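You operate a simulated robot arm through the tools that you are given. There is no shell and no other tool.

You run a simulated robot arm. Do the job below in one go: nothing can be reset, and whatever is moved stays where it is left.

## Task
Check the blue test cock for leaks: green tray if it holds, rework bin if it falls.
Fine: knob to TEST, three strokes, read the window, vent before you lift it off.

Only the result counts: the job must be done as asked and must still hold three seconds after the hand-in. Knocking over, shifting, dropping, spilling or breaking anything else fails it.

## Robot
A 7-joint arm with a two-finger parallel gripper, fixed in place. Base frame: the origin is at the foot of the arm, x ahead of it, y to its left, z up. Lengths are in mm, angles in degrees, forces in N, time in s.
With the tool pointing down near the work surface it reaches from about 340 to 740 mm from the base axis. Its first joint turns from -143.0 to 143.0 degrees. Payload 3 kg.
Tool frame: the origin (TCP) lies between the finger pads and is the grasp point; the fingertips stand 30 mm ahead of it; z points along the fingers, y is the line along which they close. Largest opening 94 mm; finger width 28, thickness 10; the body of the gripper, 50 by 96 mm, starts 55 mm behind the TCP.
Orientation is told as [roll, pitch, yaw] about the base's x, y, z axes, in that order, counted from this pose: with the fingers straight down and closing along the base's y, the tool's x points along the base's -x, its y along +y and its z along -z.

## Interface
- The arm moves only by the tool arm_command. Its argument "rows" is a list of rows, each a list of 7 numbers: the shift along the tool's x, y, z in mm, then the turn, a rotation vector about the tool's x, y, z in degrees, then the opening in per cent of the stroke, from 0 (shut) to 100 (fully open). In form: [[x, y, z, rx, ry, rz, claw], ...]. A call has 1 to 20 rows; each row is the pose to reach, as a shift and turn from the pose commanded when the call began, along the tool's axes at that moment. Each row takes 0.2 s and may step no farther than 50 mm and 8.6 degrees from the row before; otherwise, or with a gripper value out of range, the whole call is refused. Where a pose cannot be reached the arm comes as near as it can. A force on the tool above 40 N (or 10 N above the force at the start of the call, whichever is more), or a blocked arm, ends the call early, and 0.2 s more pass. The fingers move at their own pace (about 45 mm/s each) and stop on an object; they squeeze with about 35 N. The grip force told is the motor's: it shows also when the fingers shut on nothing. Time passes only in rows, and 0.2 s behind the last, so rows that repeat a pose let the fingers close. It gives the time, the measured TCP pose, the force on the tool (base axes), the opening and the grip force at its end, in the units of the frame above (readings bear some noise), with the torque about the TCP (base axes, N m) and any sound that the robot's microphone picked up.
- Cameras (640 x 400 px; columns grow to the right, rows downward): "scene" is fixed at [399.1, 499.8, 1637.1]; the picture's right is [-0.72, 0.70, 0.00], its down [0.69, 0.71, -0.16] and it looks along [-0.11, -0.12, -0.99] (base axes); focal length 328 px, centre (320, 200). "wrist" rides on the gripper at [76, 14, -102] in the tool frame; the picture's right is [-0.18, 0.98, 0.00], its down [-0.75, -0.14, -0.64] and it looks along [-0.63, -0.12, 0.77] (tool axes); focal length 243 px, centre (320, 200).
- snapshot(camera): a new picture of that camera. The clock stands still meanwhile.
- slide_trunk(by): slides the trunk up (or, below 0, down) by that many mm; the arm rides with it, the base frame stays. It gives what a move gives, with no picture.
- pixel_to_xyz(camera, pixels): for up to 12 pixels [column, row] of the newest picture of that camera ("zoom" is the newest enlarged one), the place [x, y, z] in the base frame of the surface seen there, good to about 2 mm. The clock stands still meanwhile.
- inspect(camera, box): a new picture of the part [left, top, right, bottom] of that camera's present view, enlarged. The clock stands still meanwhile.
- finish_job(): hands the job in; it is judged then, once.

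Unless the task says otherwise, let go and move clear before handing in.

The tools are called by a JSON object that holds its "api" and its "payload". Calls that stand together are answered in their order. arm_command: Moves the arm, as the interface text tells. Its arguments: {"type":"object","properties":{"rows":{"type":"array","items":{"type":"array","items":{"type":"number"}}}},"required":["rows"]} The other tools are called the same way: slide_trunk (by) slides the trunk up or down; snapshot (camera) takes a picture; pixel_to_xyz (camera, pixels) gives the place of the surface under pixels of a picture; inspect (camera, box) takes an enlarged picture of a part of a camera's view; finish_job () hands the job in.

At the start:

```text
time_s: 0.0
ee_pos: [199.4, 491.5, 1187.1]
ee_rot: [-0.1, 0.0, 0.1]
ft_force: [-0.4, -0.1, 0.2]
wrist_torque: [-0.05, 0.0, 0.0]
opening: 94.1
grasp_force: 0.1
trunk travel left (down, up): [-225.0, 165.0]
```

scene: 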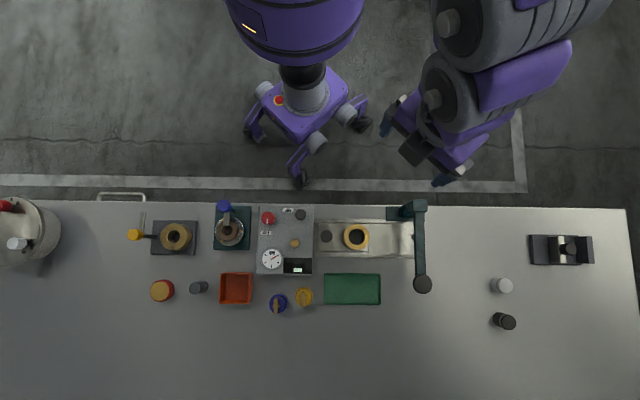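
wrist: 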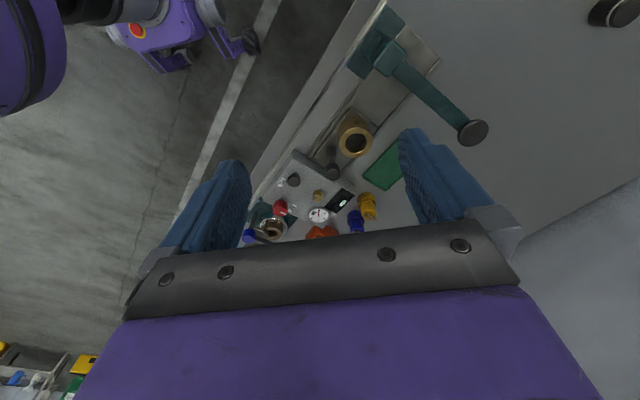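

The scene shows a bench with a test rig (gauge near pixel 272,259), a bench nozzle with an orange ring (356,237), a lever arm (420,250), a green tray (352,289), an orange-red bin (236,288) and a blue cock (278,303). I'll enlarge the parts to read the labels.

{"api": "inspect", "payload": {"camera": "scene", "box": [240, 190, 340, 260]}}

{"api": "inspect", "payload": {"camera": "scene", "box": [210, 240, 400, 330]}}

{"api": "inspect", "payload": {"camera": "scene", "box": [310, 190, 450, 310]}}

{"api": "inspect", "payload": {"camera": "scene", "box": [110, 190, 260, 320]}}

```text
5.71 times, centred on (290, 225) of scene
```

zoom: 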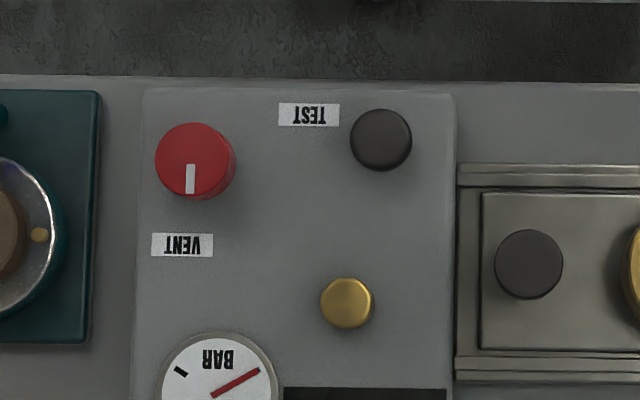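

```text
3.37 times, centred on (305, 285) of scene
```

zoom: 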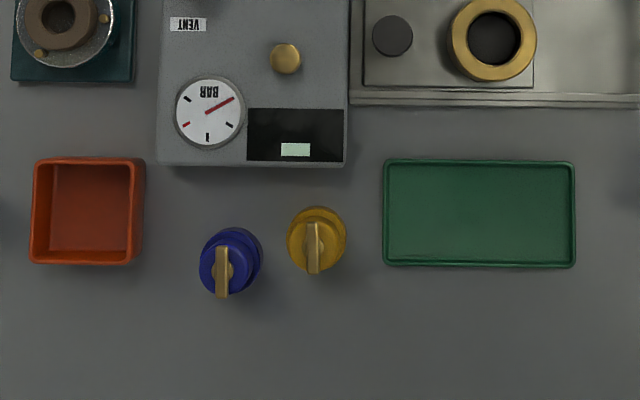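

```text
3.33 times, centred on (380, 250) of scene
```

zoom: 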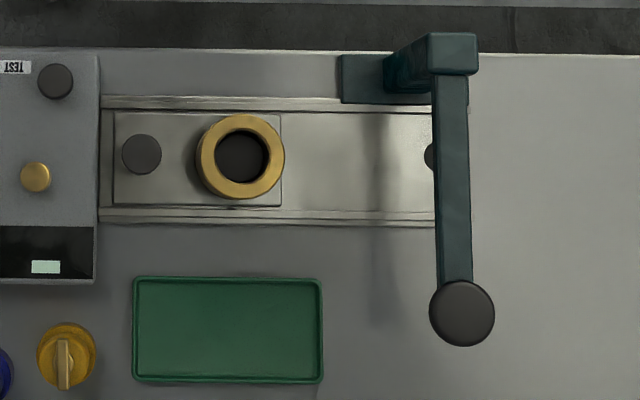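

```text
3.08 times, centred on (185, 255) of scene
```

zoom: 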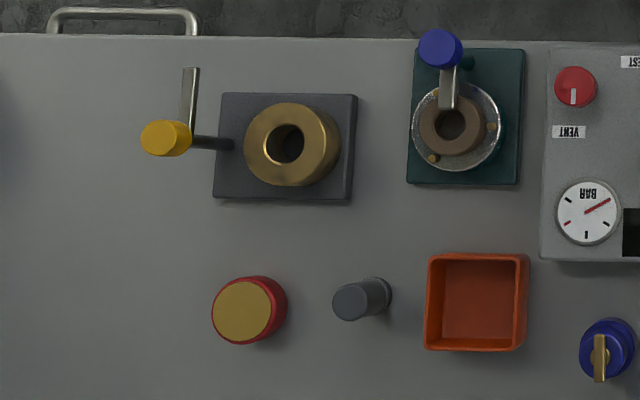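

The box has a red knob (pointer at VENT), a black button (probably the pump), a brass stub, a gauge and a dark window. I'll measure where these parts are.

{"api": "pixel_to_xyz", "payload": {"camera": "scene", "pixels": [[274, 218], [301, 214], [300, 243], [278, 303], [305, 297], [272, 259], [297, 268], [352, 289], [236, 288], [290, 225], [320, 350], [275, 235]]}}

{"api": "inspect", "payload": {"camera": "scene", "box": [255, 240, 319, 280]}}

{"api": "inspect", "payload": {"camera": "scene", "box": [260, 280, 324, 320]}}

```text
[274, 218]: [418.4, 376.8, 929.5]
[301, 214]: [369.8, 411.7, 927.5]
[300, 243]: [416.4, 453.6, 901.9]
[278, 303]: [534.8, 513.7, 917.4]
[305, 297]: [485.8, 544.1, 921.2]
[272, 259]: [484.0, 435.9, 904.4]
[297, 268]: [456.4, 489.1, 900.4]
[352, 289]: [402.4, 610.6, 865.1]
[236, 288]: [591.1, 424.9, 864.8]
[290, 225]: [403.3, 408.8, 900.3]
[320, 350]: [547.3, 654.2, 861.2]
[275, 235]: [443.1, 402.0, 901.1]
```

```text
10.00 times, centred on (287, 260) of scene
```

zoom: 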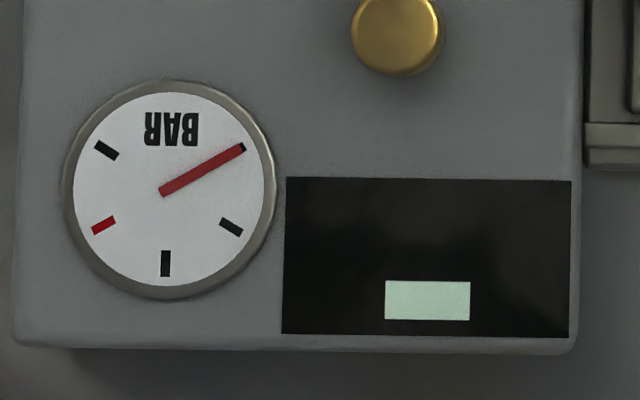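

```text
10.00 times, centred on (292, 300) of scene
```

zoom: 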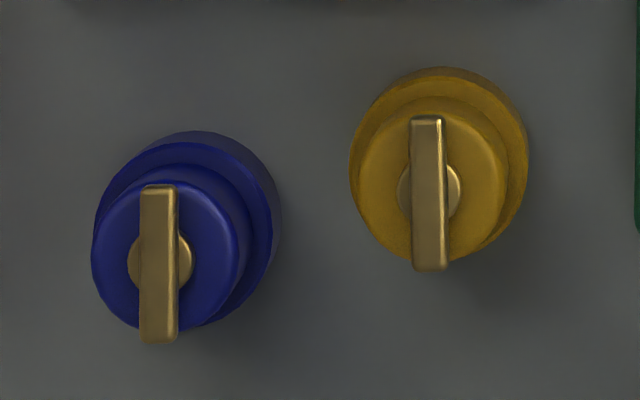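

The bench surface is at z≈861 and the box top at z≈900. I'll look closer at the box parts and the cocks to get exact centres and heights.

{"api": "inspect", "payload": {"camera": "scene", "box": [250, 200, 322, 245]}}

```text
8.89 times, centred on (286, 222) of scene
```

zoom: 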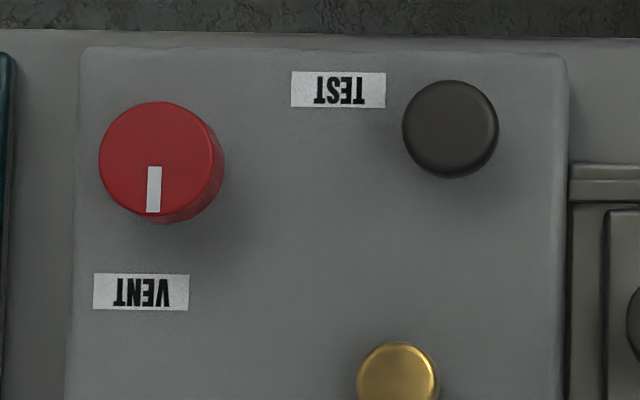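

{"api": "pixel_to_xyz", "payload": {"camera": "zoom", "pixels": [[156, 155], [104, 155], [207, 155], [156, 107], [156, 205], [450, 125], [408, 125], [492, 125], [396, 372], [362, 372], [430, 372], [396, 350]]}}

{"api": "inspect", "payload": {"camera": "scene", "box": [260, 280, 324, 320]}}

```text
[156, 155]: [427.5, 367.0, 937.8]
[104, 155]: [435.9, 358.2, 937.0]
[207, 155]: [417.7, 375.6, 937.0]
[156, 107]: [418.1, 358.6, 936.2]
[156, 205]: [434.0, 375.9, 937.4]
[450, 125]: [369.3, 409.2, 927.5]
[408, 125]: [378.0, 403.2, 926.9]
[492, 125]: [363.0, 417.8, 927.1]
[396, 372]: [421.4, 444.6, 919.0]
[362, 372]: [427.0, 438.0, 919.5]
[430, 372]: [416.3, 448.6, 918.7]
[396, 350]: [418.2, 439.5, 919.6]
```

```text
10.00 times, centred on (292, 300) of scene
```

zoom: 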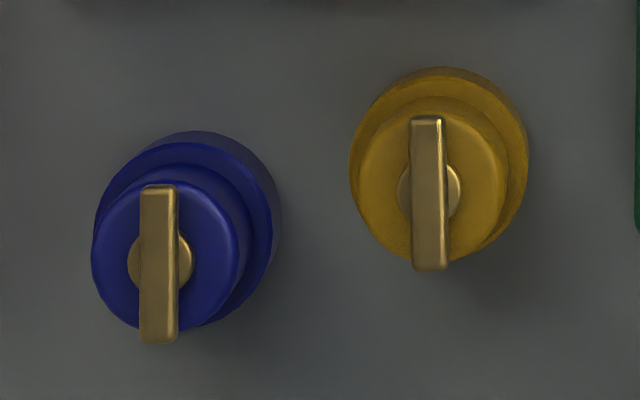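

{"api": "pixel_to_xyz", "payload": {"camera": "zoom", "pixels": [[160, 260], [160, 195], [160, 335], [120, 220], [205, 260], [100, 260], [238, 240], [262, 200], [430, 190], [430, 130], [430, 262], [380, 190]]}}

{"api": "inspect", "payload": {"camera": "scene", "box": [0, 180, 120, 280]}}

{"api": "inspect", "payload": {"camera": "scene", "box": [480, 220, 620, 340]}}

```text
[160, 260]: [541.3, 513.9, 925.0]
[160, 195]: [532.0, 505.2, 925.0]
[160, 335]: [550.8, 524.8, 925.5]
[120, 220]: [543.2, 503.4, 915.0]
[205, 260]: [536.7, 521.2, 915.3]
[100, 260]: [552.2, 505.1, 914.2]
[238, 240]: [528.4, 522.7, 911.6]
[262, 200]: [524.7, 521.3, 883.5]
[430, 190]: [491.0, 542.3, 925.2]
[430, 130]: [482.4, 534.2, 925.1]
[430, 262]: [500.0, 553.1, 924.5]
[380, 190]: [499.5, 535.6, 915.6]
```

```text
4.00 times, centred on (60, 230) of scene
```

zoom: 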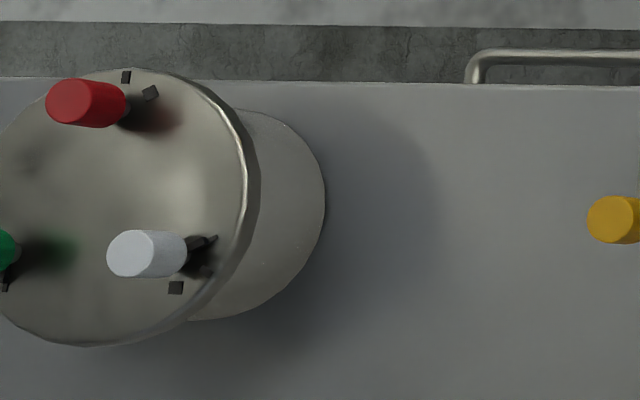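

```text
3.33 times, centred on (550, 280) of scene
```

zoom: 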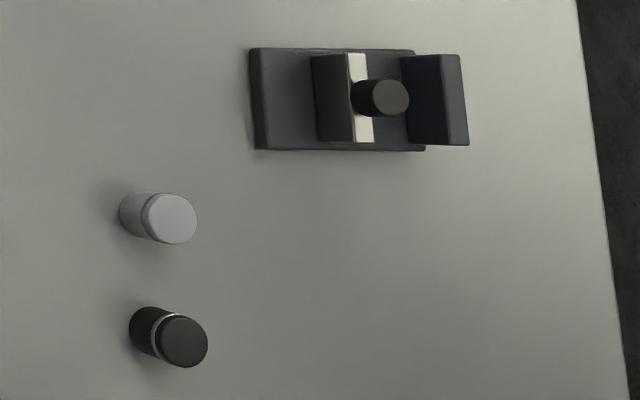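

The blue cock is centred near (541, 514.5), top of lever at z 925, about 747 mm from the base. The knob is near (426.5, 367), the black button near (370.5, 410.5, top 927) and the brass stub near (421.5, 444, top 919). I'll bring the wrist camera closer to the box for a better look.

{"api": "arm_command", "payload": {"rows": [[-20, -17, 29, 0, 0, 0, 100], [-40, -34, 58, 0, 0, 0, 100], [-57, -50, 87, 0, 0, 0, 100]]}}

{"api": "snapshot", "payload": {"camera": "wrist"}}

```text
time_s: 0.8
ee_pos: [257.0, 437.2, 1099.3]
ee_rot: [0.2, 0.0, 0.1]
ft_force: [-0.3, -0.3, -0.5]
wrist_torque: [-0.02, -0.02, 0.04]
opening: 93.7
grasp_force: 0.0
trunk travel left (down, up): [-225.0, 165.0]
```

```text
taken
```

wrist: 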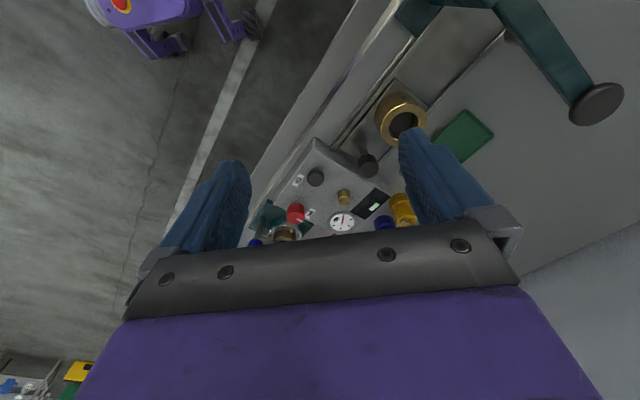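

{"api": "inspect", "payload": {"camera": "wrist", "box": [240, 130, 440, 250]}}

```text
3.20 times, centred on (340, 190) of wrist
```

zoom: 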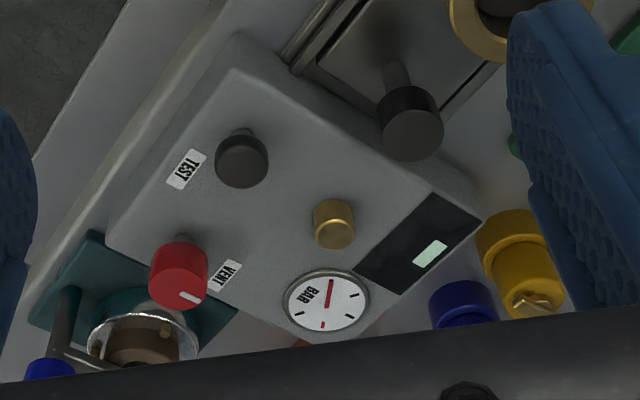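

The black pump button sits on a thin stem, as does the red knob. I'll move further over the bench so the box and cocks show clear of the gripper.

{"api": "arm_command", "payload": {"rows": [[-40, 0, 0, 0, 0, 0, 100], [-80, 0, 0, 0, 0, 0, 100], [-120, 0, 0, 0, 0, 0, 100], [-150, 0, 0, 0, 0, 0, 100]]}}

{"api": "snapshot", "payload": {"camera": "wrist"}}

```text
time_s: 1.8
ee_pos: [404.4, 438.7, 1101.5]
ee_rot: [0.0, 0.1, 0.1]
ft_force: [-0.4, -0.2, 1.0]
wrist_torque: [-0.01, -0.01, 0.04]
opening: 94.1
grasp_force: 0.2
trunk travel left (down, up): [-225.0, 165.0]
```

```text
taken
```

wrist: 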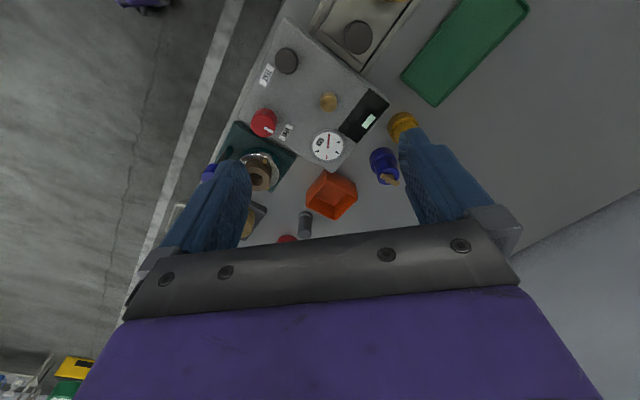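

{"api": "inspect", "payload": {"camera": "wrist", "box": [225, 20, 425, 145]}}

{"api": "inspect", "payload": {"camera": "wrist", "box": [360, 100, 440, 200]}}

```text
3.20 times, centred on (325, 82) of wrist
```

zoom: 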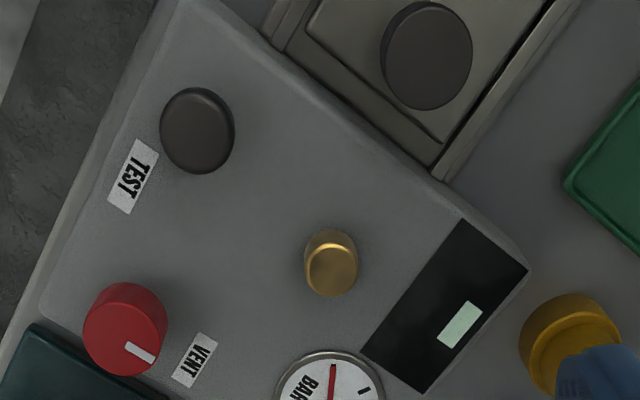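

```text
4.00 times, centred on (400, 150) of wrist
```

zoom: 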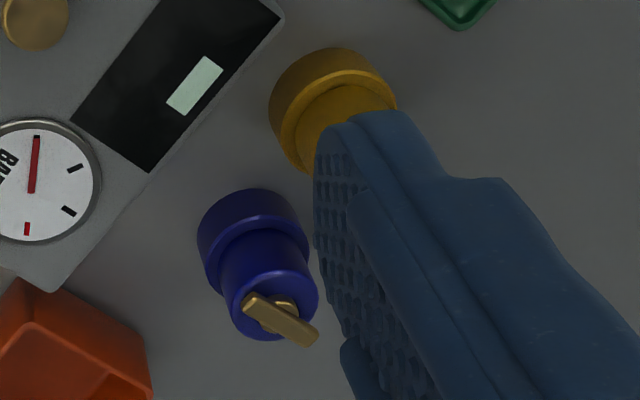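

{"api": "pixel_to_xyz", "payload": {"camera": "zoom", "pixels": [[240, 215], [215, 265], [255, 235], [255, 260], [275, 280], [300, 255], [262, 310], [310, 295], [280, 320], [250, 300], [310, 338], [235, 300]]}}

{"api": "inspect", "payload": {"camera": "scene", "box": [250, 240, 330, 320]}}

```text
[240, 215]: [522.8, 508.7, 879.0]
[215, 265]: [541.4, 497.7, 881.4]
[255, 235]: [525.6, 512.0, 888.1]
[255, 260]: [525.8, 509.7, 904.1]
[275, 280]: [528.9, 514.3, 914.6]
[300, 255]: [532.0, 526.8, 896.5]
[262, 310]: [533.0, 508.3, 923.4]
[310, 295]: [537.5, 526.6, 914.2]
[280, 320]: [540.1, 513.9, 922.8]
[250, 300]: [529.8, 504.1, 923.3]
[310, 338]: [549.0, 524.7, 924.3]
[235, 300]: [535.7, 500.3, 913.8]
```

```text
5.00 times, centred on (290, 280) of scene
```

zoom: 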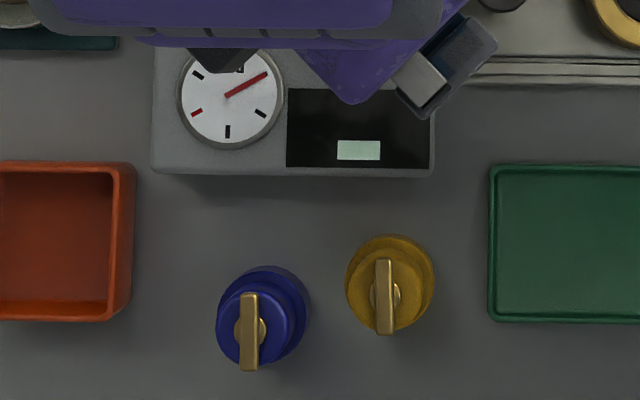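

The cock steps from R≈19 (z<888) to R≈16 (z 888–915), with the lever above up to z≈924. I'll check how noisy the pose reading is, then hover over the blue cock.

{"api": "arm_command", "payload": {"rows": [[0, 0, 0, 0, 0, 0, 100], [0, 0, 0, 0, 0, 0, 100]]}}

{"api": "arm_command", "payload": {"rows": [[0, 0, 0, 0, 0, 0, 100]]}}

{"api": "arm_command", "payload": {"rows": [[0, 0, 0, 0, 0, 0, 100]]}}

```text
time_s: 2.4
ee_pos: [405.3, 438.9, 1102.8]
ee_rot: [0.1, 0.1, 0.0]
ft_force: [-0.7, 0.3, -0.1]
wrist_torque: [0.01, 0.03, -0.04]
opening: 94.0
grasp_force: 0.0
trunk travel left (down, up): [-225.0, 165.0]
```

```text
time_s: 2.8
ee_pos: [404.2, 439.1, 1101.9]
ee_rot: [0.1, 0.0, 0.1]
ft_force: [-0.7, -0.2, 0.0]
wrist_torque: [0.01, -0.01, -0.01]
opening: 94.2
grasp_force: 0.1
trunk travel left (down, up): [-225.0, 165.0]
```

```text
time_s: 3.2
ee_pos: [405.1, 439.0, 1102.7]
ee_rot: [0.2, 0.1, 0.0]
ft_force: [0.0, -0.4, -0.3]
wrist_torque: [0.01, -0.02, -0.04]
opening: 94.1
grasp_force: 0.0
trunk travel left (down, up): [-225.0, 165.0]
```

{"api": "arm_command", "payload": {"rows": [[-34, 19, 15, 0, 0, 0, 100], [-68, 38, 35, 0, 0, 0, 100], [-102, 57, 60, 0, 0, 0, 100], [-125, 70, 80, 0, 0, 0, 100], [-136, 75.5, 102, 0, 0, 0, 100], [-136, 75.5, 102, 0, 0, 0, 100]]}}

{"api": "snapshot", "payload": {"camera": "wrist"}}

{"api": "snapshot", "payload": {"camera": "scene"}}

```text
time_s: 4.6
ee_pos: [539.2, 514.2, 999.8]
ee_rot: [0.1, 0.0, -0.1]
ft_force: [-0.2, -0.1, -0.5]
wrist_torque: [0.0, -0.01, -0.02]
opening: 94.3
grasp_force: 0.0
trunk travel left (down, up): [-225.0, 165.0]
```

```text
taken
```

wrist: 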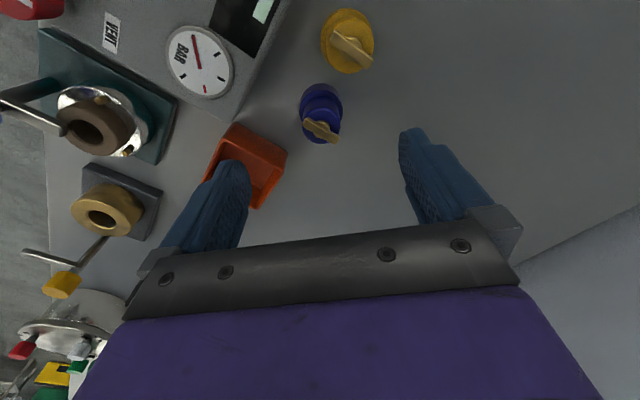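

```text
taken
```

scene: 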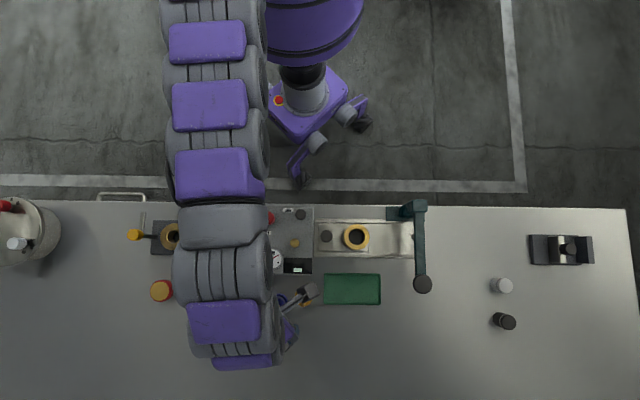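

The hover pose (539.2, 514.2, 999.8) was reached and the cock's lever shows at wrist pixel (321,129), as expected. I'll refine the cock's centre before lowering.

{"api": "inspect", "payload": {"camera": "wrist", "box": [280, 70, 380, 160]}}

```text
4.44 times, centred on (330, 115) of wrist
```

zoom: 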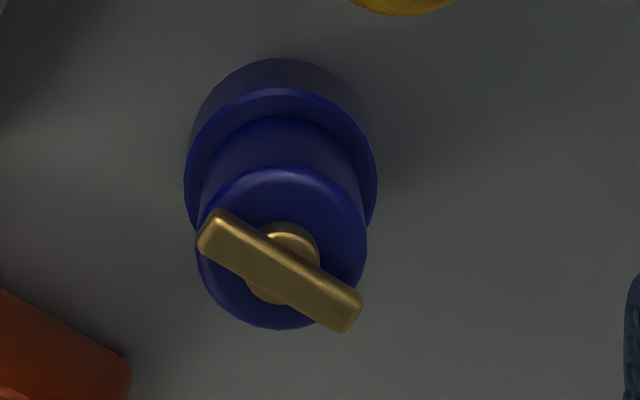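

{"api": "pixel_to_xyz", "payload": {"camera": "zoom", "pixels": [[208, 234], [354, 312], [280, 270], [282, 180], [210, 285], [356, 230], [270, 318], [280, 75], [280, 100], [280, 110], [195, 180], [366, 190]]}}

```text
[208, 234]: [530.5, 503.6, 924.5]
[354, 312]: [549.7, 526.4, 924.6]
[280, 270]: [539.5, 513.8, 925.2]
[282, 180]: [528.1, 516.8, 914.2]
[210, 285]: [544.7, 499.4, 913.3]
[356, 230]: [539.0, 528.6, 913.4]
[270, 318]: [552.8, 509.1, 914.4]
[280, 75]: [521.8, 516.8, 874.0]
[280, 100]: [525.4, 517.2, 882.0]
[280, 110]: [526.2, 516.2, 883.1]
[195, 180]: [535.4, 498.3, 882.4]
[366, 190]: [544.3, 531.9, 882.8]
```

The cock's centre is about (540.7, 514.5), the step at z≈883 and the body top at 914. I'll narrow the fingers to about 56 mm and lower onto the upper body.

{"api": "arm_command", "payload": {"rows": [[-1.5, 0.3, 20, 0, 0, 0, 60], [-1.5, 0.3, 45, 0, 0, 0, 60], [-1.5, 0.3, 65, 0, 0, 0, 60], [-1.5, 0.3, 78, 0, 0, 0, 60], [-1.5, 0.3, 82, 0, 0, 0, 60], [-1.5, 0.3, 82, 0, 0, 0, 60]]}}

{"api": "snapshot", "payload": {"camera": "wrist"}}

```text
time_s: 6.0
ee_pos: [545.2, 515.1, 916.5]
ee_rot: [0.2, 0.1, 0.0]
ft_force: [-0.1, 0.0, 0.5]
wrist_torque: [-0.01, -0.06, -0.03]
opening: 56.5
grasp_force: 0.0
trunk travel left (down, up): [-225.0, 165.0]
```

```text
taken
```

wrist: 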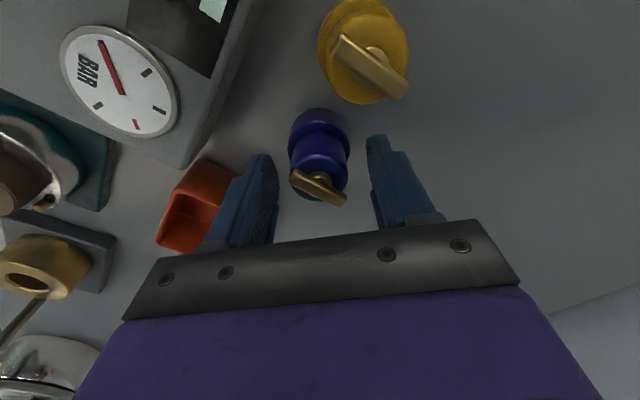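

The readout shows x=545.2, about 4 mm past the cock's centre, so I'll correct that before closing.

{"api": "arm_command", "payload": {"rows": [[4.3, -0.6, 0, 0, 0, 0, 60], [4.3, -0.6, 0, 0, 0, 0, 60]]}}

{"api": "inspect", "payload": {"camera": "wrist", "box": [240, 90, 420, 230]}}

```text
time_s: 6.6
ee_pos: [542.4, 514.8, 915.0]
ee_rot: [0.1, 0.1, -0.1]
ft_force: [-0.2, 0.1, -0.1]
wrist_torque: [0.0, 0.0, 0.02]
opening: 56.1
grasp_force: 0.0
trunk travel left (down, up): [-225.0, 165.0]
```

```text
2.86 times, centred on (330, 160) of wrist
```

zoom: 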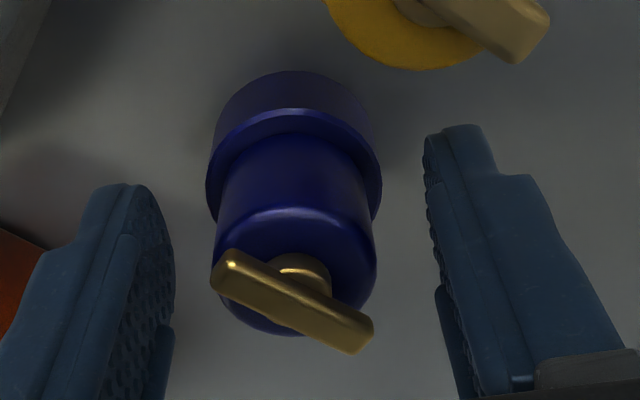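

The cock sits centred between the fingers. I'll raise 3 mm to keep the tips off the step and close.

{"api": "arm_command", "payload": {"rows": [[1, 0, -3, 0, 0, 0, 60], [1, 0, -3, 0, 0, 0, 40], [1, 0, -3, 0, 0, 0, 20], [1, 0, -3, 0, 0, 0, 10], [1, 0, -3, 0, 0, 0, 10], [1, 0, -3, 0, 0, 0, 10]]}}

{"api": "inspect", "payload": {"camera": "wrist", "box": [240, 90, 420, 230]}}

```text
time_s: 8.0
ee_pos: [540.1, 514.2, 919.5]
ee_rot: [0.1, 0.1, 0.0]
ft_force: [1.5, -1.3, 1.8]
wrist_torque: [-0.14, 0.0, 0.01]
opening: 30.7
grasp_force: 34.7
trunk travel left (down, up): [-225.0, 165.0]
```

```text
2.86 times, centred on (330, 160) of wrist
```

zoom: 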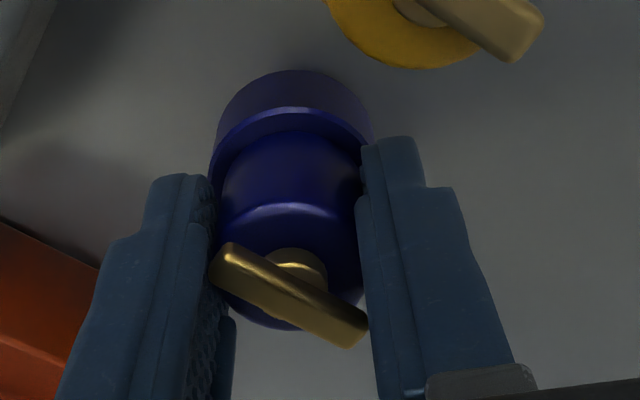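

The grip holds (opening 30.7 mm, 34.7 N). I'll lift it straight up.

{"api": "arm_command", "payload": {"rows": [[0, 0, -10, 0, 0, 0, 10], [0, 0, -30, 0, 0, 0, 10], [0, 0, -60, 0, 0, 0, 10], [0, 0, -90, 0, 0, 0, 10], [0, 0, -110, 0, 0, 0, 10], [0, 0, -110, 0, 0, 0, 10]]}}

{"api": "snapshot", "payload": {"camera": "wrist"}}

```text
time_s: 9.4
ee_pos: [539.3, 513.9, 1029.0]
ee_rot: [0.2, 0.1, 0.0]
ft_force: [-0.3, -0.2, -1.4]
wrist_torque: [0.03, 0.02, -0.04]
opening: 31.0
grasp_force: 35.0
trunk travel left (down, up): [-225.0, 165.0]
```

```text
taken
```

wrist: 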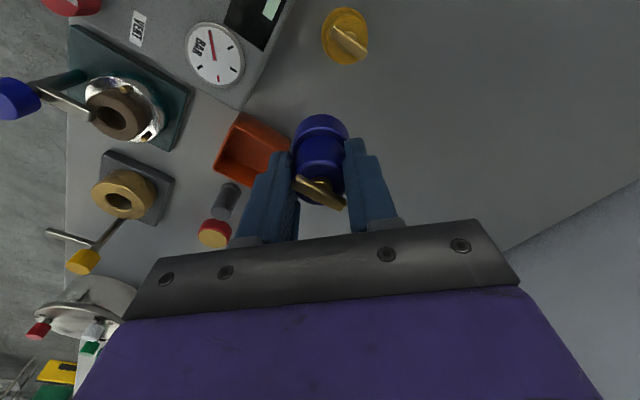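

The cock is lifted, its bottom about 58.5 mm below the TCP. I'll carry it over the brass stub near (421.6, 444) at the same height.

{"api": "arm_command", "payload": {"rows": [[24, -14, 0, 0, 0, 0, 10], [48, -28, 0, 0, 0, 0, 10], [72, -42, 0, 0, 0, 0, 10], [96, -56, 0, 0, 0, 0, 10], [110, -65, 0, 0, 0, 0, 10], [117.8, -69.9, 0, 0, 0, 0, 10], [117.8, -69.9, 0, 0, 0, 0, 10]]}}

{"api": "snapshot", "payload": {"camera": "wrist"}}

{"api": "snapshot", "payload": {"camera": "scene"}}

```text
time_s: 11.0
ee_pos: [420.1, 445.3, 1029.2]
ee_rot: [0.1, 0.2, -0.1]
ft_force: [0.0, -0.3, -1.3]
wrist_torque: [-0.01, 0.03, -0.04]
opening: 31.0
grasp_force: 35.1
trunk travel left (down, up): [-225.0, 165.0]
```

```text
taken
```

wrist: 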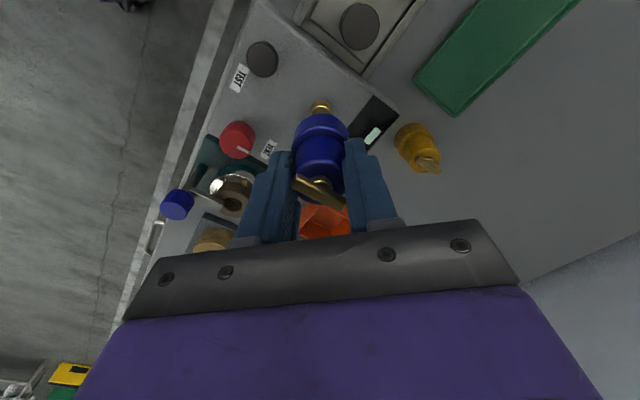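

```text
taken
```

scene: 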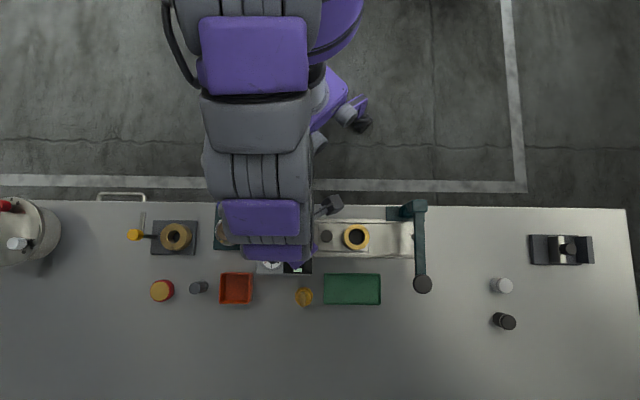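

{"api": "inspect", "payload": {"camera": "wrist", "box": [285, 85, 355, 135]}}

```text
8.00 times, centred on (320, 110) of wrist
```

zoom: 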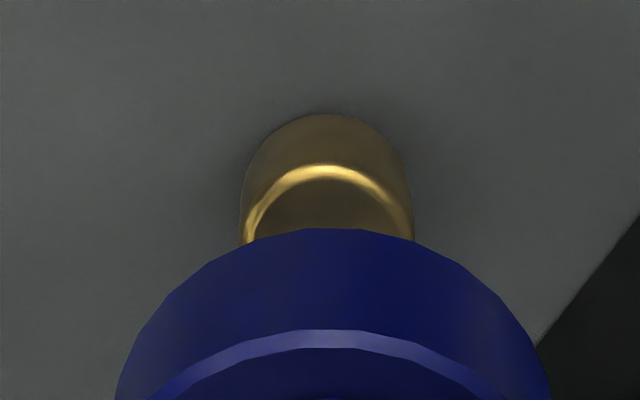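

{"api": "pixel_to_xyz", "payload": {"camera": "zoom", "pixels": [[248, 215], [406, 215], [326, 168], [326, 200], [326, 225], [326, 140], [326, 122], [326, 240], [326, 330], [150, 360], [515, 360], [270, 180]]}}

```text
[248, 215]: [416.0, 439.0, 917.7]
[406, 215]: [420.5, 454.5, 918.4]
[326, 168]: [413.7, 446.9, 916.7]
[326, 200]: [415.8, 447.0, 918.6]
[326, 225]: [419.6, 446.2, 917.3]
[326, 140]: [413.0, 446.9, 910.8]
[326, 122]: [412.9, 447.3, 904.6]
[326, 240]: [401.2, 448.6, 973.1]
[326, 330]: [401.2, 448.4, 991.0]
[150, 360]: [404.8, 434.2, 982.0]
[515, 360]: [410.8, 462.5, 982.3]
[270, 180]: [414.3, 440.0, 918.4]
```

The stub seems to be near (421–423, 445–446), but the estimates differ by about 2 mm. I'll shift sideways so the stub shows unobstructed and measure again.

{"api": "arm_command", "payload": {"rows": [[-30, 0, 0, 0, 0, 0, 10], [-50, 0, 0, 0, 0, 0, 10], [-50, 0, 0, 0, 0, 0, 10]]}}

{"api": "inspect", "payload": {"camera": "wrist", "box": [285, 45, 365, 95]}}

```text
time_s: 11.8
ee_pos: [470.2, 447.3, 1028.8]
ee_rot: [0.1, 0.1, -0.1]
ft_force: [0.1, -0.7, -0.8]
wrist_torque: [0.0, 0.02, 0.01]
opening: 30.5
grasp_force: 35.1
trunk travel left (down, up): [-225.0, 165.0]
```

```text
8.00 times, centred on (325, 70) of wrist
```

zoom: 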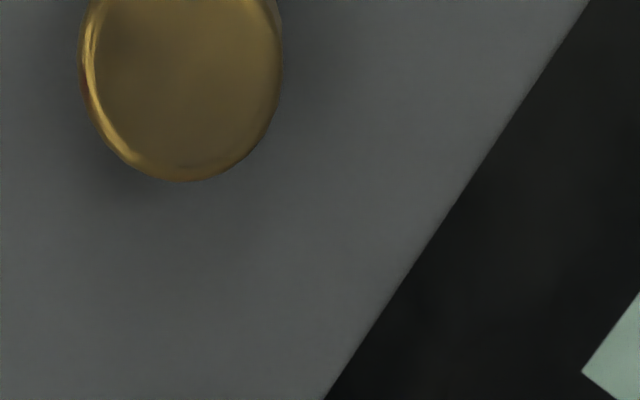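

{"api": "inspect", "payload": {"camera": "wrist", "box": [270, 30, 350, 80]}}

```text
8.00 times, centred on (310, 55) of wrist
```

zoom: 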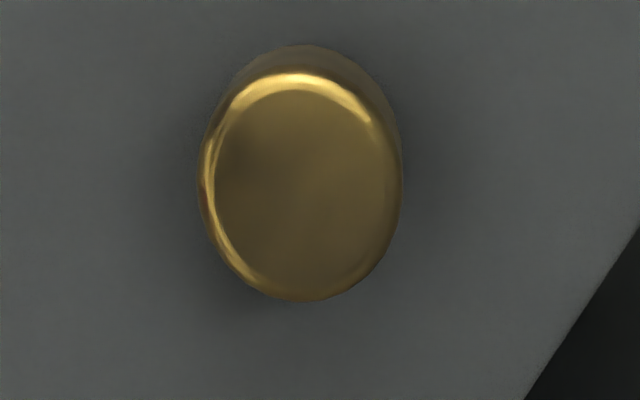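

{"api": "pixel_to_xyz", "payload": {"camera": "zoom", "pixels": [[303, 188], [303, 95], [303, 285], [220, 188], [388, 188], [303, 75], [303, 298], [207, 190], [398, 190], [245, 110], [360, 265], [240, 262]]}}

```text
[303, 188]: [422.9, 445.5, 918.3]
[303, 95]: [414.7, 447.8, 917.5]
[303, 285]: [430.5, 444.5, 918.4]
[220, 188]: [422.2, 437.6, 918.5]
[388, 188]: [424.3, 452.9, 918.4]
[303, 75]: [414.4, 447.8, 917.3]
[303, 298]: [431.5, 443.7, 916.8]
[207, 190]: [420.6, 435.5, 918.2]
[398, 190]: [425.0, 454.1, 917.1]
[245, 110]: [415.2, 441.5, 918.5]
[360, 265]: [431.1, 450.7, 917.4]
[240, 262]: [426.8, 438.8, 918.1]
```

The stub's centre comes out at about (422.8, 445.4) from the unobstructed view. I'll go back above it and lower until the cock's bottom is about 6 mm above the stub's top, then check the readout.

{"api": "arm_command", "payload": {"rows": [[25, 0, 0, 0, 0, 0, 10], [47.1, -0.1, 0, 0, 0, 0, 10], [47.1, -0.1, 15, 0, 0, 0, 10], [47.1, -0.1, 30, 0, 0, 0, 10], [47.1, -0.1, 42, 0, 0, 0, 10], [47.1, -0.1, 42, 0, 0, 0, 10]]}}

{"api": "arm_command", "payload": {"rows": [[0, 0, 0, 0, 0, 0, 10]]}}

{"api": "inspect", "payload": {"camera": "wrist", "box": [260, 70, 380, 170]}}

```text
time_s: 13.2
ee_pos: [422.0, 444.5, 988.4]
ee_rot: [0.2, 0.0, -0.1]
ft_force: [0.3, -0.8, -0.5]
wrist_torque: [0.0, -0.03, -0.01]
opening: 30.6
grasp_force: 34.7
trunk travel left (down, up): [-225.0, 165.0]
```

```text
time_s: 13.6
ee_pos: [423.6, 444.9, 987.5]
ee_rot: [0.0, 0.2, -0.1]
ft_force: [-0.7, 0.7, -1.3]
wrist_torque: [0.01, -0.02, 0.0]
opening: 30.9
grasp_force: 35.1
trunk travel left (down, up): [-225.0, 165.0]
```

```text
4.00 times, centred on (320, 120) of wrist
```

zoom: 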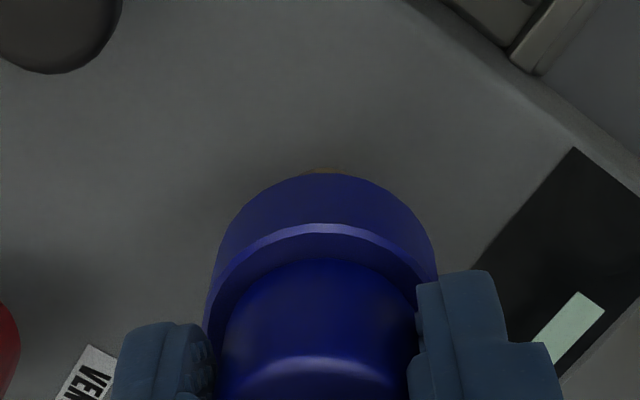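

The TCP averages (422.8, 444.7, 988), right above the stub. I'll lower a little at a time, watching the force.

{"api": "arm_command", "payload": {"rows": [[0, 0.5, 5, 0, 0, 0, 10], [0, 0.5, 9, 0, 0, 0, 10], [0, 0.5, 11, 0, 0, 0, 10], [0, 0.5, 13, 0, 0, 0, 10], [0, 0.5, 15, 0, 0, 0, 10], [0, 0.5, 15, 0, 0, 0, 10]]}}

```text
time_s: 15.0
ee_pos: [423.3, 445.1, 972.1]
ee_rot: [0.1, 0.2, 0.1]
ft_force: [-0.3, 0.4, -0.6]
wrist_torque: [-0.02, 0.01, -0.01]
opening: 30.1
grasp_force: 35.1
trunk travel left (down, up): [-225.0, 165.0]
```

The TCP is at 972, so the cock's bottom is below the stub's top and no force shows: the stub has entered the socket. I'll lower on to the seat.

{"api": "arm_command", "payload": {"rows": [[0, 0, 4, 0, 0, 0, 10], [0, 0, 7, 0, 0, 0, 10], [0, 0, 9, 0, 0, 0, 10], [0, 0, 11, 0, 0, 0, 10], [0, 0, 12, 0, 0, 0, 10], [0, 0, 13, 0, 0, 0, 10], [0, 0, 13, 0, 0, 0, 10]]}}

```text
time_s: 16.6
ee_pos: [423.8, 445.0, 959.7]
ee_rot: [0.1, 0.0, 0.0]
ft_force: [-7.2, 3.9, 3.0]
wrist_torque: [0.22, 0.42, -0.05]
opening: 30.6
grasp_force: 35.4
trunk travel left (down, up): [-225.0, 165.0]
```

There is a light side force (−7, +4 N) and the height is about that of the seat. I'll ease off sideways in the direction of the force and press down a little to be sure it's seated.

{"api": "arm_command", "payload": {"rows": [[0.5, 0.3, 0.5, 0, 0, 0, 10], [0.7, 0.4, 1.5, 0, 0, 0, 10], [0.7, 0.4, 2.5, 0, 0, 0, 10], [0.7, 0.4, 2.5, 0, 0, 0, 10]]}}

{"api": "snapshot", "payload": {"camera": "wrist"}}

```text
time_s: 17.6
ee_pos: [424.6, 443.3, 958.9]
ee_rot: [0.3, -0.2, -0.1]
ft_force: [0.3, 0.9, 32.2]
wrist_torque: [-0.38, 0.31, 0.01]
opening: 30.8
grasp_force: 34.6
trunk travel left (down, up): [-225.0, 165.0]
```

```text
taken
```

wrist: 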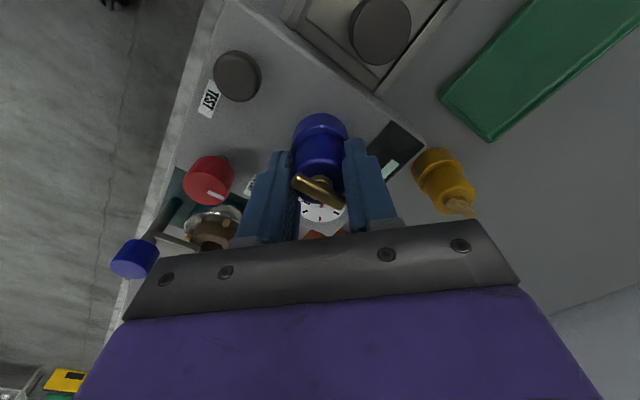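

The upward force of 32 N shows the cock is bottomed on its seat (TCP z≈959). I'll relieve the push, open the fingers and rise.

{"api": "arm_command", "payload": {"rows": [[0, 0, -1, 0, 0, 0, 10], [0, 0, -2, 0, 0, 0, 10], [0, 0, -2, 0, 0, 0, 60], [0, 0, -2, 0, 0, 0, 60], [0, 0, -2, 0, 0, 0, 60], [0, 0, -20, 0, 0, 0, 60], [0, 0, -50, 0, 0, 0, 60], [0, 0, -80, 0, 0, 0, 60], [0, 0, -80, 0, 0, 0, 60]]}}

{"api": "snapshot", "payload": {"camera": "wrist"}}

```text
time_s: 19.6
ee_pos: [425.2, 445.0, 1036.7]
ee_rot: [0.1, 0.0, 0.0]
ft_force: [-0.1, 0.9, -0.3]
wrist_torque: [0.03, 0.02, 0.03]
opening: 56.2
grasp_force: 0.1
trunk travel left (down, up): [-225.0, 165.0]
```

```text
taken
```

wrist: 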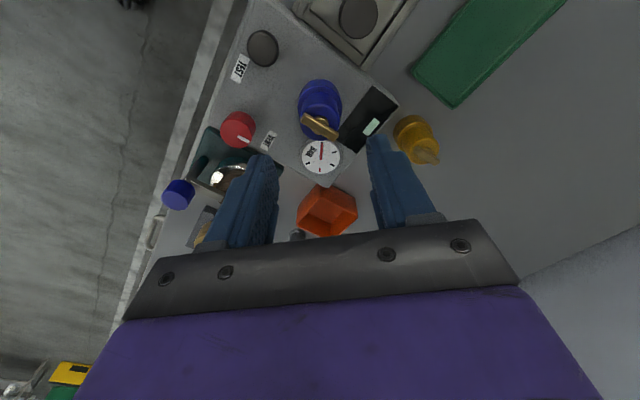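

The cock stands on the stub. Next I'll look closely at the red knob and its two labels.

{"api": "inspect", "payload": {"camera": "wrist", "box": [210, 20, 300, 160]}}

{"api": "inspect", "payload": {"camera": "wrist", "box": [330, 80, 410, 160]}}

```text
2.86 times, centred on (255, 90) of wrist
```

zoom: 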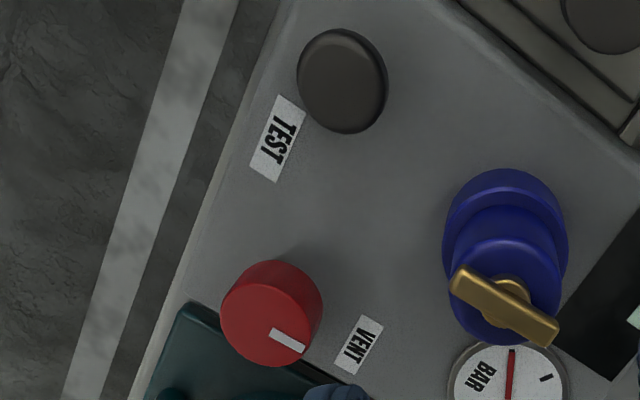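

```text
5.00 times, centred on (370, 120) of wrist
```

zoom: 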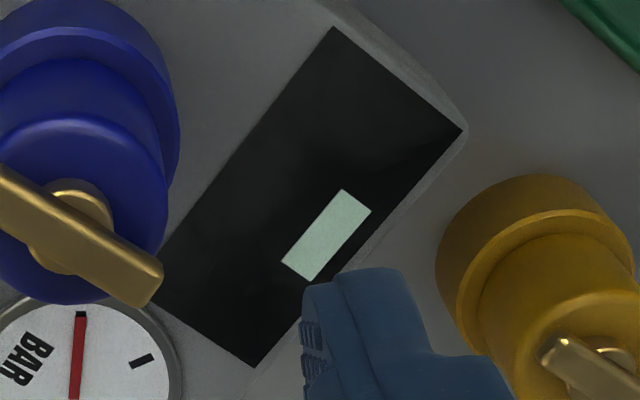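

{"api": "inspect", "payload": {"camera": "wrist", "box": [210, 40, 290, 160]}}

```text
3.33 times, centred on (250, 100) of wrist
```

zoom: 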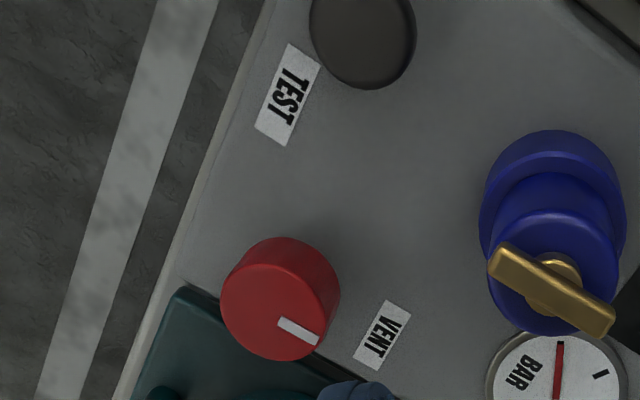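

{"api": "pixel_to_xyz", "payload": {"camera": "zoom", "pixels": [[282, 322], [315, 340], [272, 312], [225, 312], [320, 312], [272, 270], [272, 352], [287, 96], [382, 335], [308, 66], [268, 126], [298, 330]]}}

```text
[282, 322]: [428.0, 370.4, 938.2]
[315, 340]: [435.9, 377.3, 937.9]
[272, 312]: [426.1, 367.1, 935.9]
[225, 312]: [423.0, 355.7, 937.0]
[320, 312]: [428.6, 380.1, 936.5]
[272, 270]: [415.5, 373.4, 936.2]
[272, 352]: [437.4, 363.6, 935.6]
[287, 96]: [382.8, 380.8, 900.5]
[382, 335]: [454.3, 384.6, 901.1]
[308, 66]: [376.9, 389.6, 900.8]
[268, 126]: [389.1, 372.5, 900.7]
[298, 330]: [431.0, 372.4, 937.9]
```

The pointer lies at about 44° in base terms and VENT is that way, while TEST lies at about 163° from the knob's centre (426.2, 367.8), so the turn is counter-clockwise seen from above. I'll check the height of the neighbouring blue-handled press before moving in.

{"api": "pixel_to_xyz", "payload": {"camera": "wrist", "pixels": [[178, 194], [185, 185], [228, 178], [215, 185], [237, 125], [208, 135], [196, 186], [205, 215], [262, 48], [328, 95], [320, 125], [371, 126]]}}

```text
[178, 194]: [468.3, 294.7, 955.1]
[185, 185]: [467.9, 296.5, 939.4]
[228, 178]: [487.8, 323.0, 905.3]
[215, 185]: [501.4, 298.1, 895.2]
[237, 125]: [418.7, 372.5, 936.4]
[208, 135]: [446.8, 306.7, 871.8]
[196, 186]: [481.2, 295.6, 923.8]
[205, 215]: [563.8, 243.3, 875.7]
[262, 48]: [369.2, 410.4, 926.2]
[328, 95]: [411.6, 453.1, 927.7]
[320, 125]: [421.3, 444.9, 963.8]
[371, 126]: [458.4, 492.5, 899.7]
```

The cock's lever top reads 963.8, so it sits flat on the box top. I'll move over the knob and turn to yaw −60° while still high, then rehearse the turn in the air.

{"api": "arm_command", "payload": {"rows": [[-0.3, -20, 0, 0, 0, 8.5, 60], [-0.6, -40, 0, 0, 0, 17, 60], [-0.9, -60, 0, 0, 0, 25.5, 60], [-1.2, -77.2, 0, 0, 0, 34, 60], [-1.2, -77.2, 0, 0, 0, 42.5, 60], [-1.2, -77.2, 0, 0, 0, 51, 60], [-1.2, -77.2, 0, 0, 0, 59.5, 60], [-1.2, -77.2, 0, 0, 0, 60, 60]]}}

{"api": "snapshot", "payload": {"camera": "wrist"}}

{"api": "snapshot", "payload": {"camera": "scene"}}

```text
time_s: 21.4
ee_pos: [423.1, 368.0, 1038.1]
ee_rot: [0.0, 0.2, -60.1]
ft_force: [-0.5, -0.4, -0.2]
wrist_torque: [-0.03, 0.0, 0.0]
opening: 56.3
grasp_force: 0.1
trunk travel left (down, up): [-225.0, 165.0]
```

```text
taken
```

wrist: 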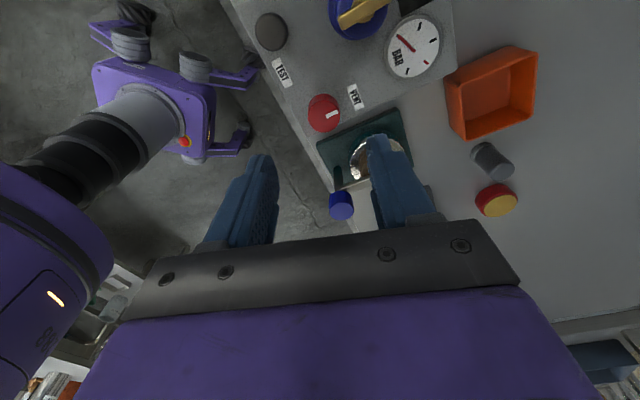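

```text
taken
```

scene: 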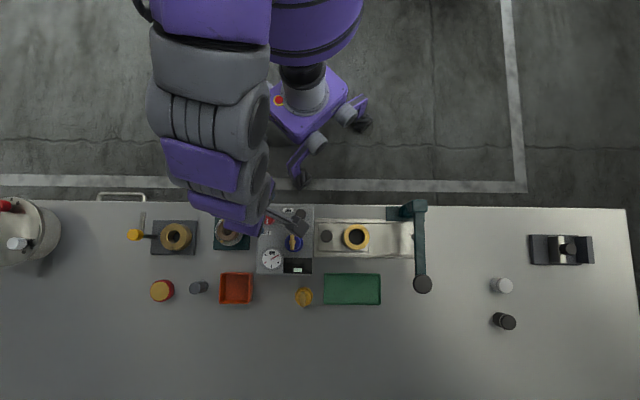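

{"api": "arm_command", "payload": {"rows": [[0, 0, 0, 0, 0, -8.5, 60], [0, 0, 0, 0, 0, -17, 60], [0, 0, 0, 0, 0, -25.5, 60], [0, 0, 0, 0, 0, -34, 60], [0, 0, 0, 0, 0, -42.5, 60], [0, 0, 0, 0, 0, -51, 60], [0, 0, 0, 0, 0, -59.5, 60], [0, 0, 0, 0, 0, -68, 60], [0, 0, 0, 0, 0, -76.5, 60], [0, 0, 0, 0, 0, -85, 60], [0, 0, 0, 0, 0, -93.5, 60], [0, 0, 0, 0, 0, -102, 60], [0, 0, 0, 0, 0, -110.5, 60], [0, 0, 0, 0, 0, -119, 60], [0, 0, 0, 0, 0, -127.5, 60], [0, 0, 0, 0, 0, -135, 60]]}}

{"api": "snapshot", "payload": {"camera": "wrist"}}

{"api": "snapshot", "payload": {"camera": "scene"}}

```text
time_s: 24.8
ee_pos: [424.4, 368.2, 1036.7]
ee_rot: [0.1, 0.0, 75.2]
ft_force: [0.5, -0.1, 0.2]
wrist_torque: [0.02, 0.02, -0.01]
opening: 56.7
grasp_force: 0.1
trunk travel left (down, up): [-225.0, 165.0]
```

```text
taken
```

wrist: 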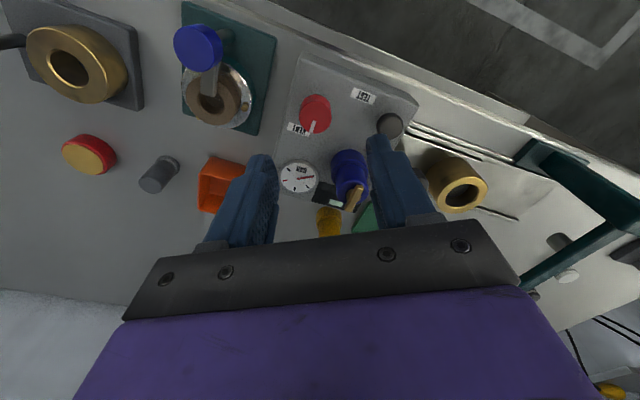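

```text
taken
```

scene: 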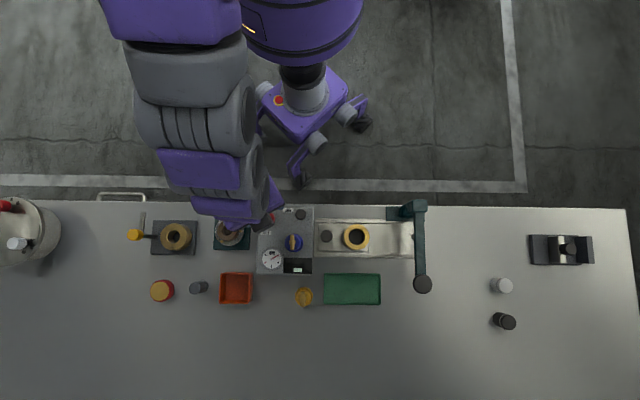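

The wrist can make the whole turn. This view shows the knob with both labels, so I'll enlarge it.

{"api": "inspect", "payload": {"camera": "wrist", "box": [270, 60, 420, 155]}}

```text
4.21 times, centred on (345, 108) of wrist
```

zoom: 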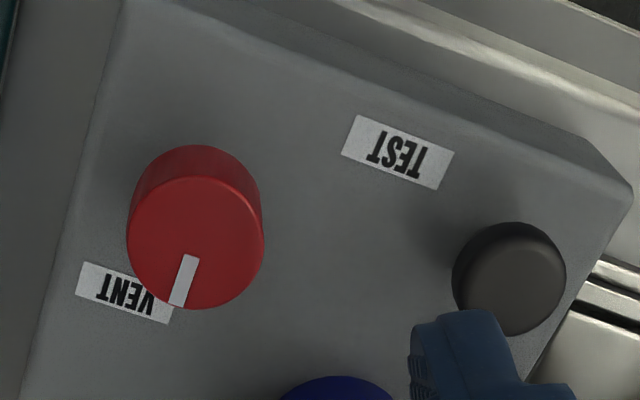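

{"api": "arm_command", "payload": {"rows": [[-0.4, -2.4, 0, 0, 0, 8.5, 60], [-0.4, -2.4, 0, 0, 0, 17, 60], [-0.4, -2.4, 0, 0, 0, 25.5, 60], [-0.4, -2.4, 0, 0, 0, 34, 60], [-0.4, -2.4, 0, 0, 0, 42.5, 60], [-0.4, -2.4, 0, 0, 0, 51, 60], [-0.4, -2.4, 0, 0, 0, 59.5, 60], [-0.4, -2.4, 0, 0, 0, 68, 60], [-0.4, -2.4, 0, 0, 0, 76.5, 60], [-0.4, -2.4, 0, 0, 0, 85, 60], [-0.4, -2.4, 0, 0, 0, 93.5, 60], [-0.4, -2.4, 0, 0, 0, 102, 60], [-0.4, -2.4, 0, 0, 0, 110.5, 60], [-0.4, -2.4, 0, 0, 0, 119, 60], [-0.4, -2.4, 0, 0, 0, 127.5, 60], [-0.4, -2.4, 0, 0, 0, 135, 60], [-0.4, -2.4, 0, 0, 0, 135, 60]]}}

{"api": "inspect", "payload": {"camera": "wrist", "box": [270, 40, 400, 140]}}

```text
time_s: 28.4
ee_pos: [426.9, 367.0, 1036.3]
ee_rot: [0.0, 0.2, -60.1]
ft_force: [0.7, -0.5, 0.1]
wrist_torque: [-0.02, 0.04, 0.01]
opening: 56.3
grasp_force: 0.2
trunk travel left (down, up): [-225.0, 165.0]
```

```text
4.00 times, centred on (335, 90) of wrist
```

zoom: 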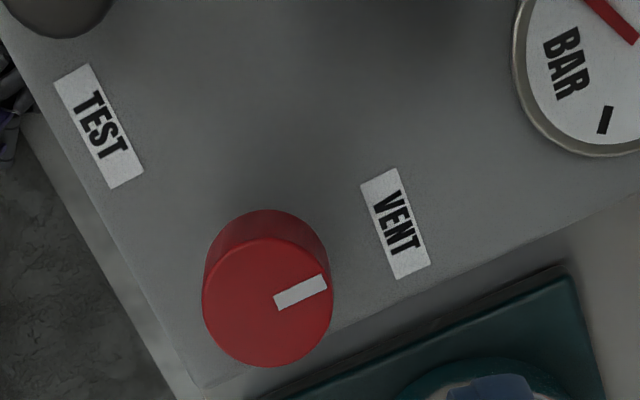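

{"api": "pixel_to_xyz", "payload": {"camera": "zoom", "pixels": [[268, 300], [210, 300], [326, 300], [268, 245], [268, 358], [278, 303], [322, 283], [268, 225], [230, 235], [310, 235], [250, 222], [268, 214]]}}

```text
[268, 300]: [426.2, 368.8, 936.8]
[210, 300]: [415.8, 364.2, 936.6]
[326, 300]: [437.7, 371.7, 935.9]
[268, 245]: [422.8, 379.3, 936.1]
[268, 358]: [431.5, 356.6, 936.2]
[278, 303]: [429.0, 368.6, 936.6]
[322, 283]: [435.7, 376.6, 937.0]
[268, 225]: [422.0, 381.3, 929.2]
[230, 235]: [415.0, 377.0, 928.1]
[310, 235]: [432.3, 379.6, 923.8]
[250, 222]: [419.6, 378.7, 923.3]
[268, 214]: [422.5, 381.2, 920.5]
```

The knob's centre is about (426.7, 368), top z 936.5. I'll lower the fingers around it.

{"api": "arm_command", "payload": {"rows": [[0.7, 0.4, 25, 0, 0, 0, 60], [0.7, 0.4, 50, 0, 0, 0, 60], [0.7, 0.4, 75, 0, 0, 0, 60], [0.7, 0.4, 88, 0, 0, 0, 60], [0.7, 0.4, 92, 0, 0, 0, 60], [0.7, 0.4, 92, 0, 0, 0, 60]]}}

{"api": "snapshot", "payload": {"camera": "wrist"}}

```text
time_s: 29.8
ee_pos: [427.0, 370.0, 943.8]
ee_rot: [0.1, 0.1, -60.0]
ft_force: [0.4, 0.9, 0.0]
wrist_torque: [0.0, -0.01, -0.01]
opening: 56.1
grasp_force: 0.0
trunk travel left (down, up): [-225.0, 165.0]
```

```text
taken
```

wrist: 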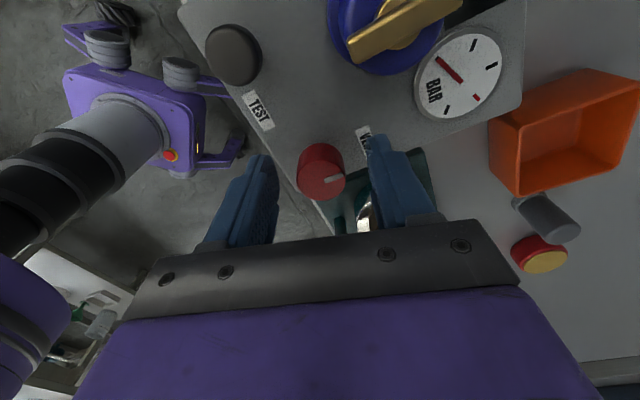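

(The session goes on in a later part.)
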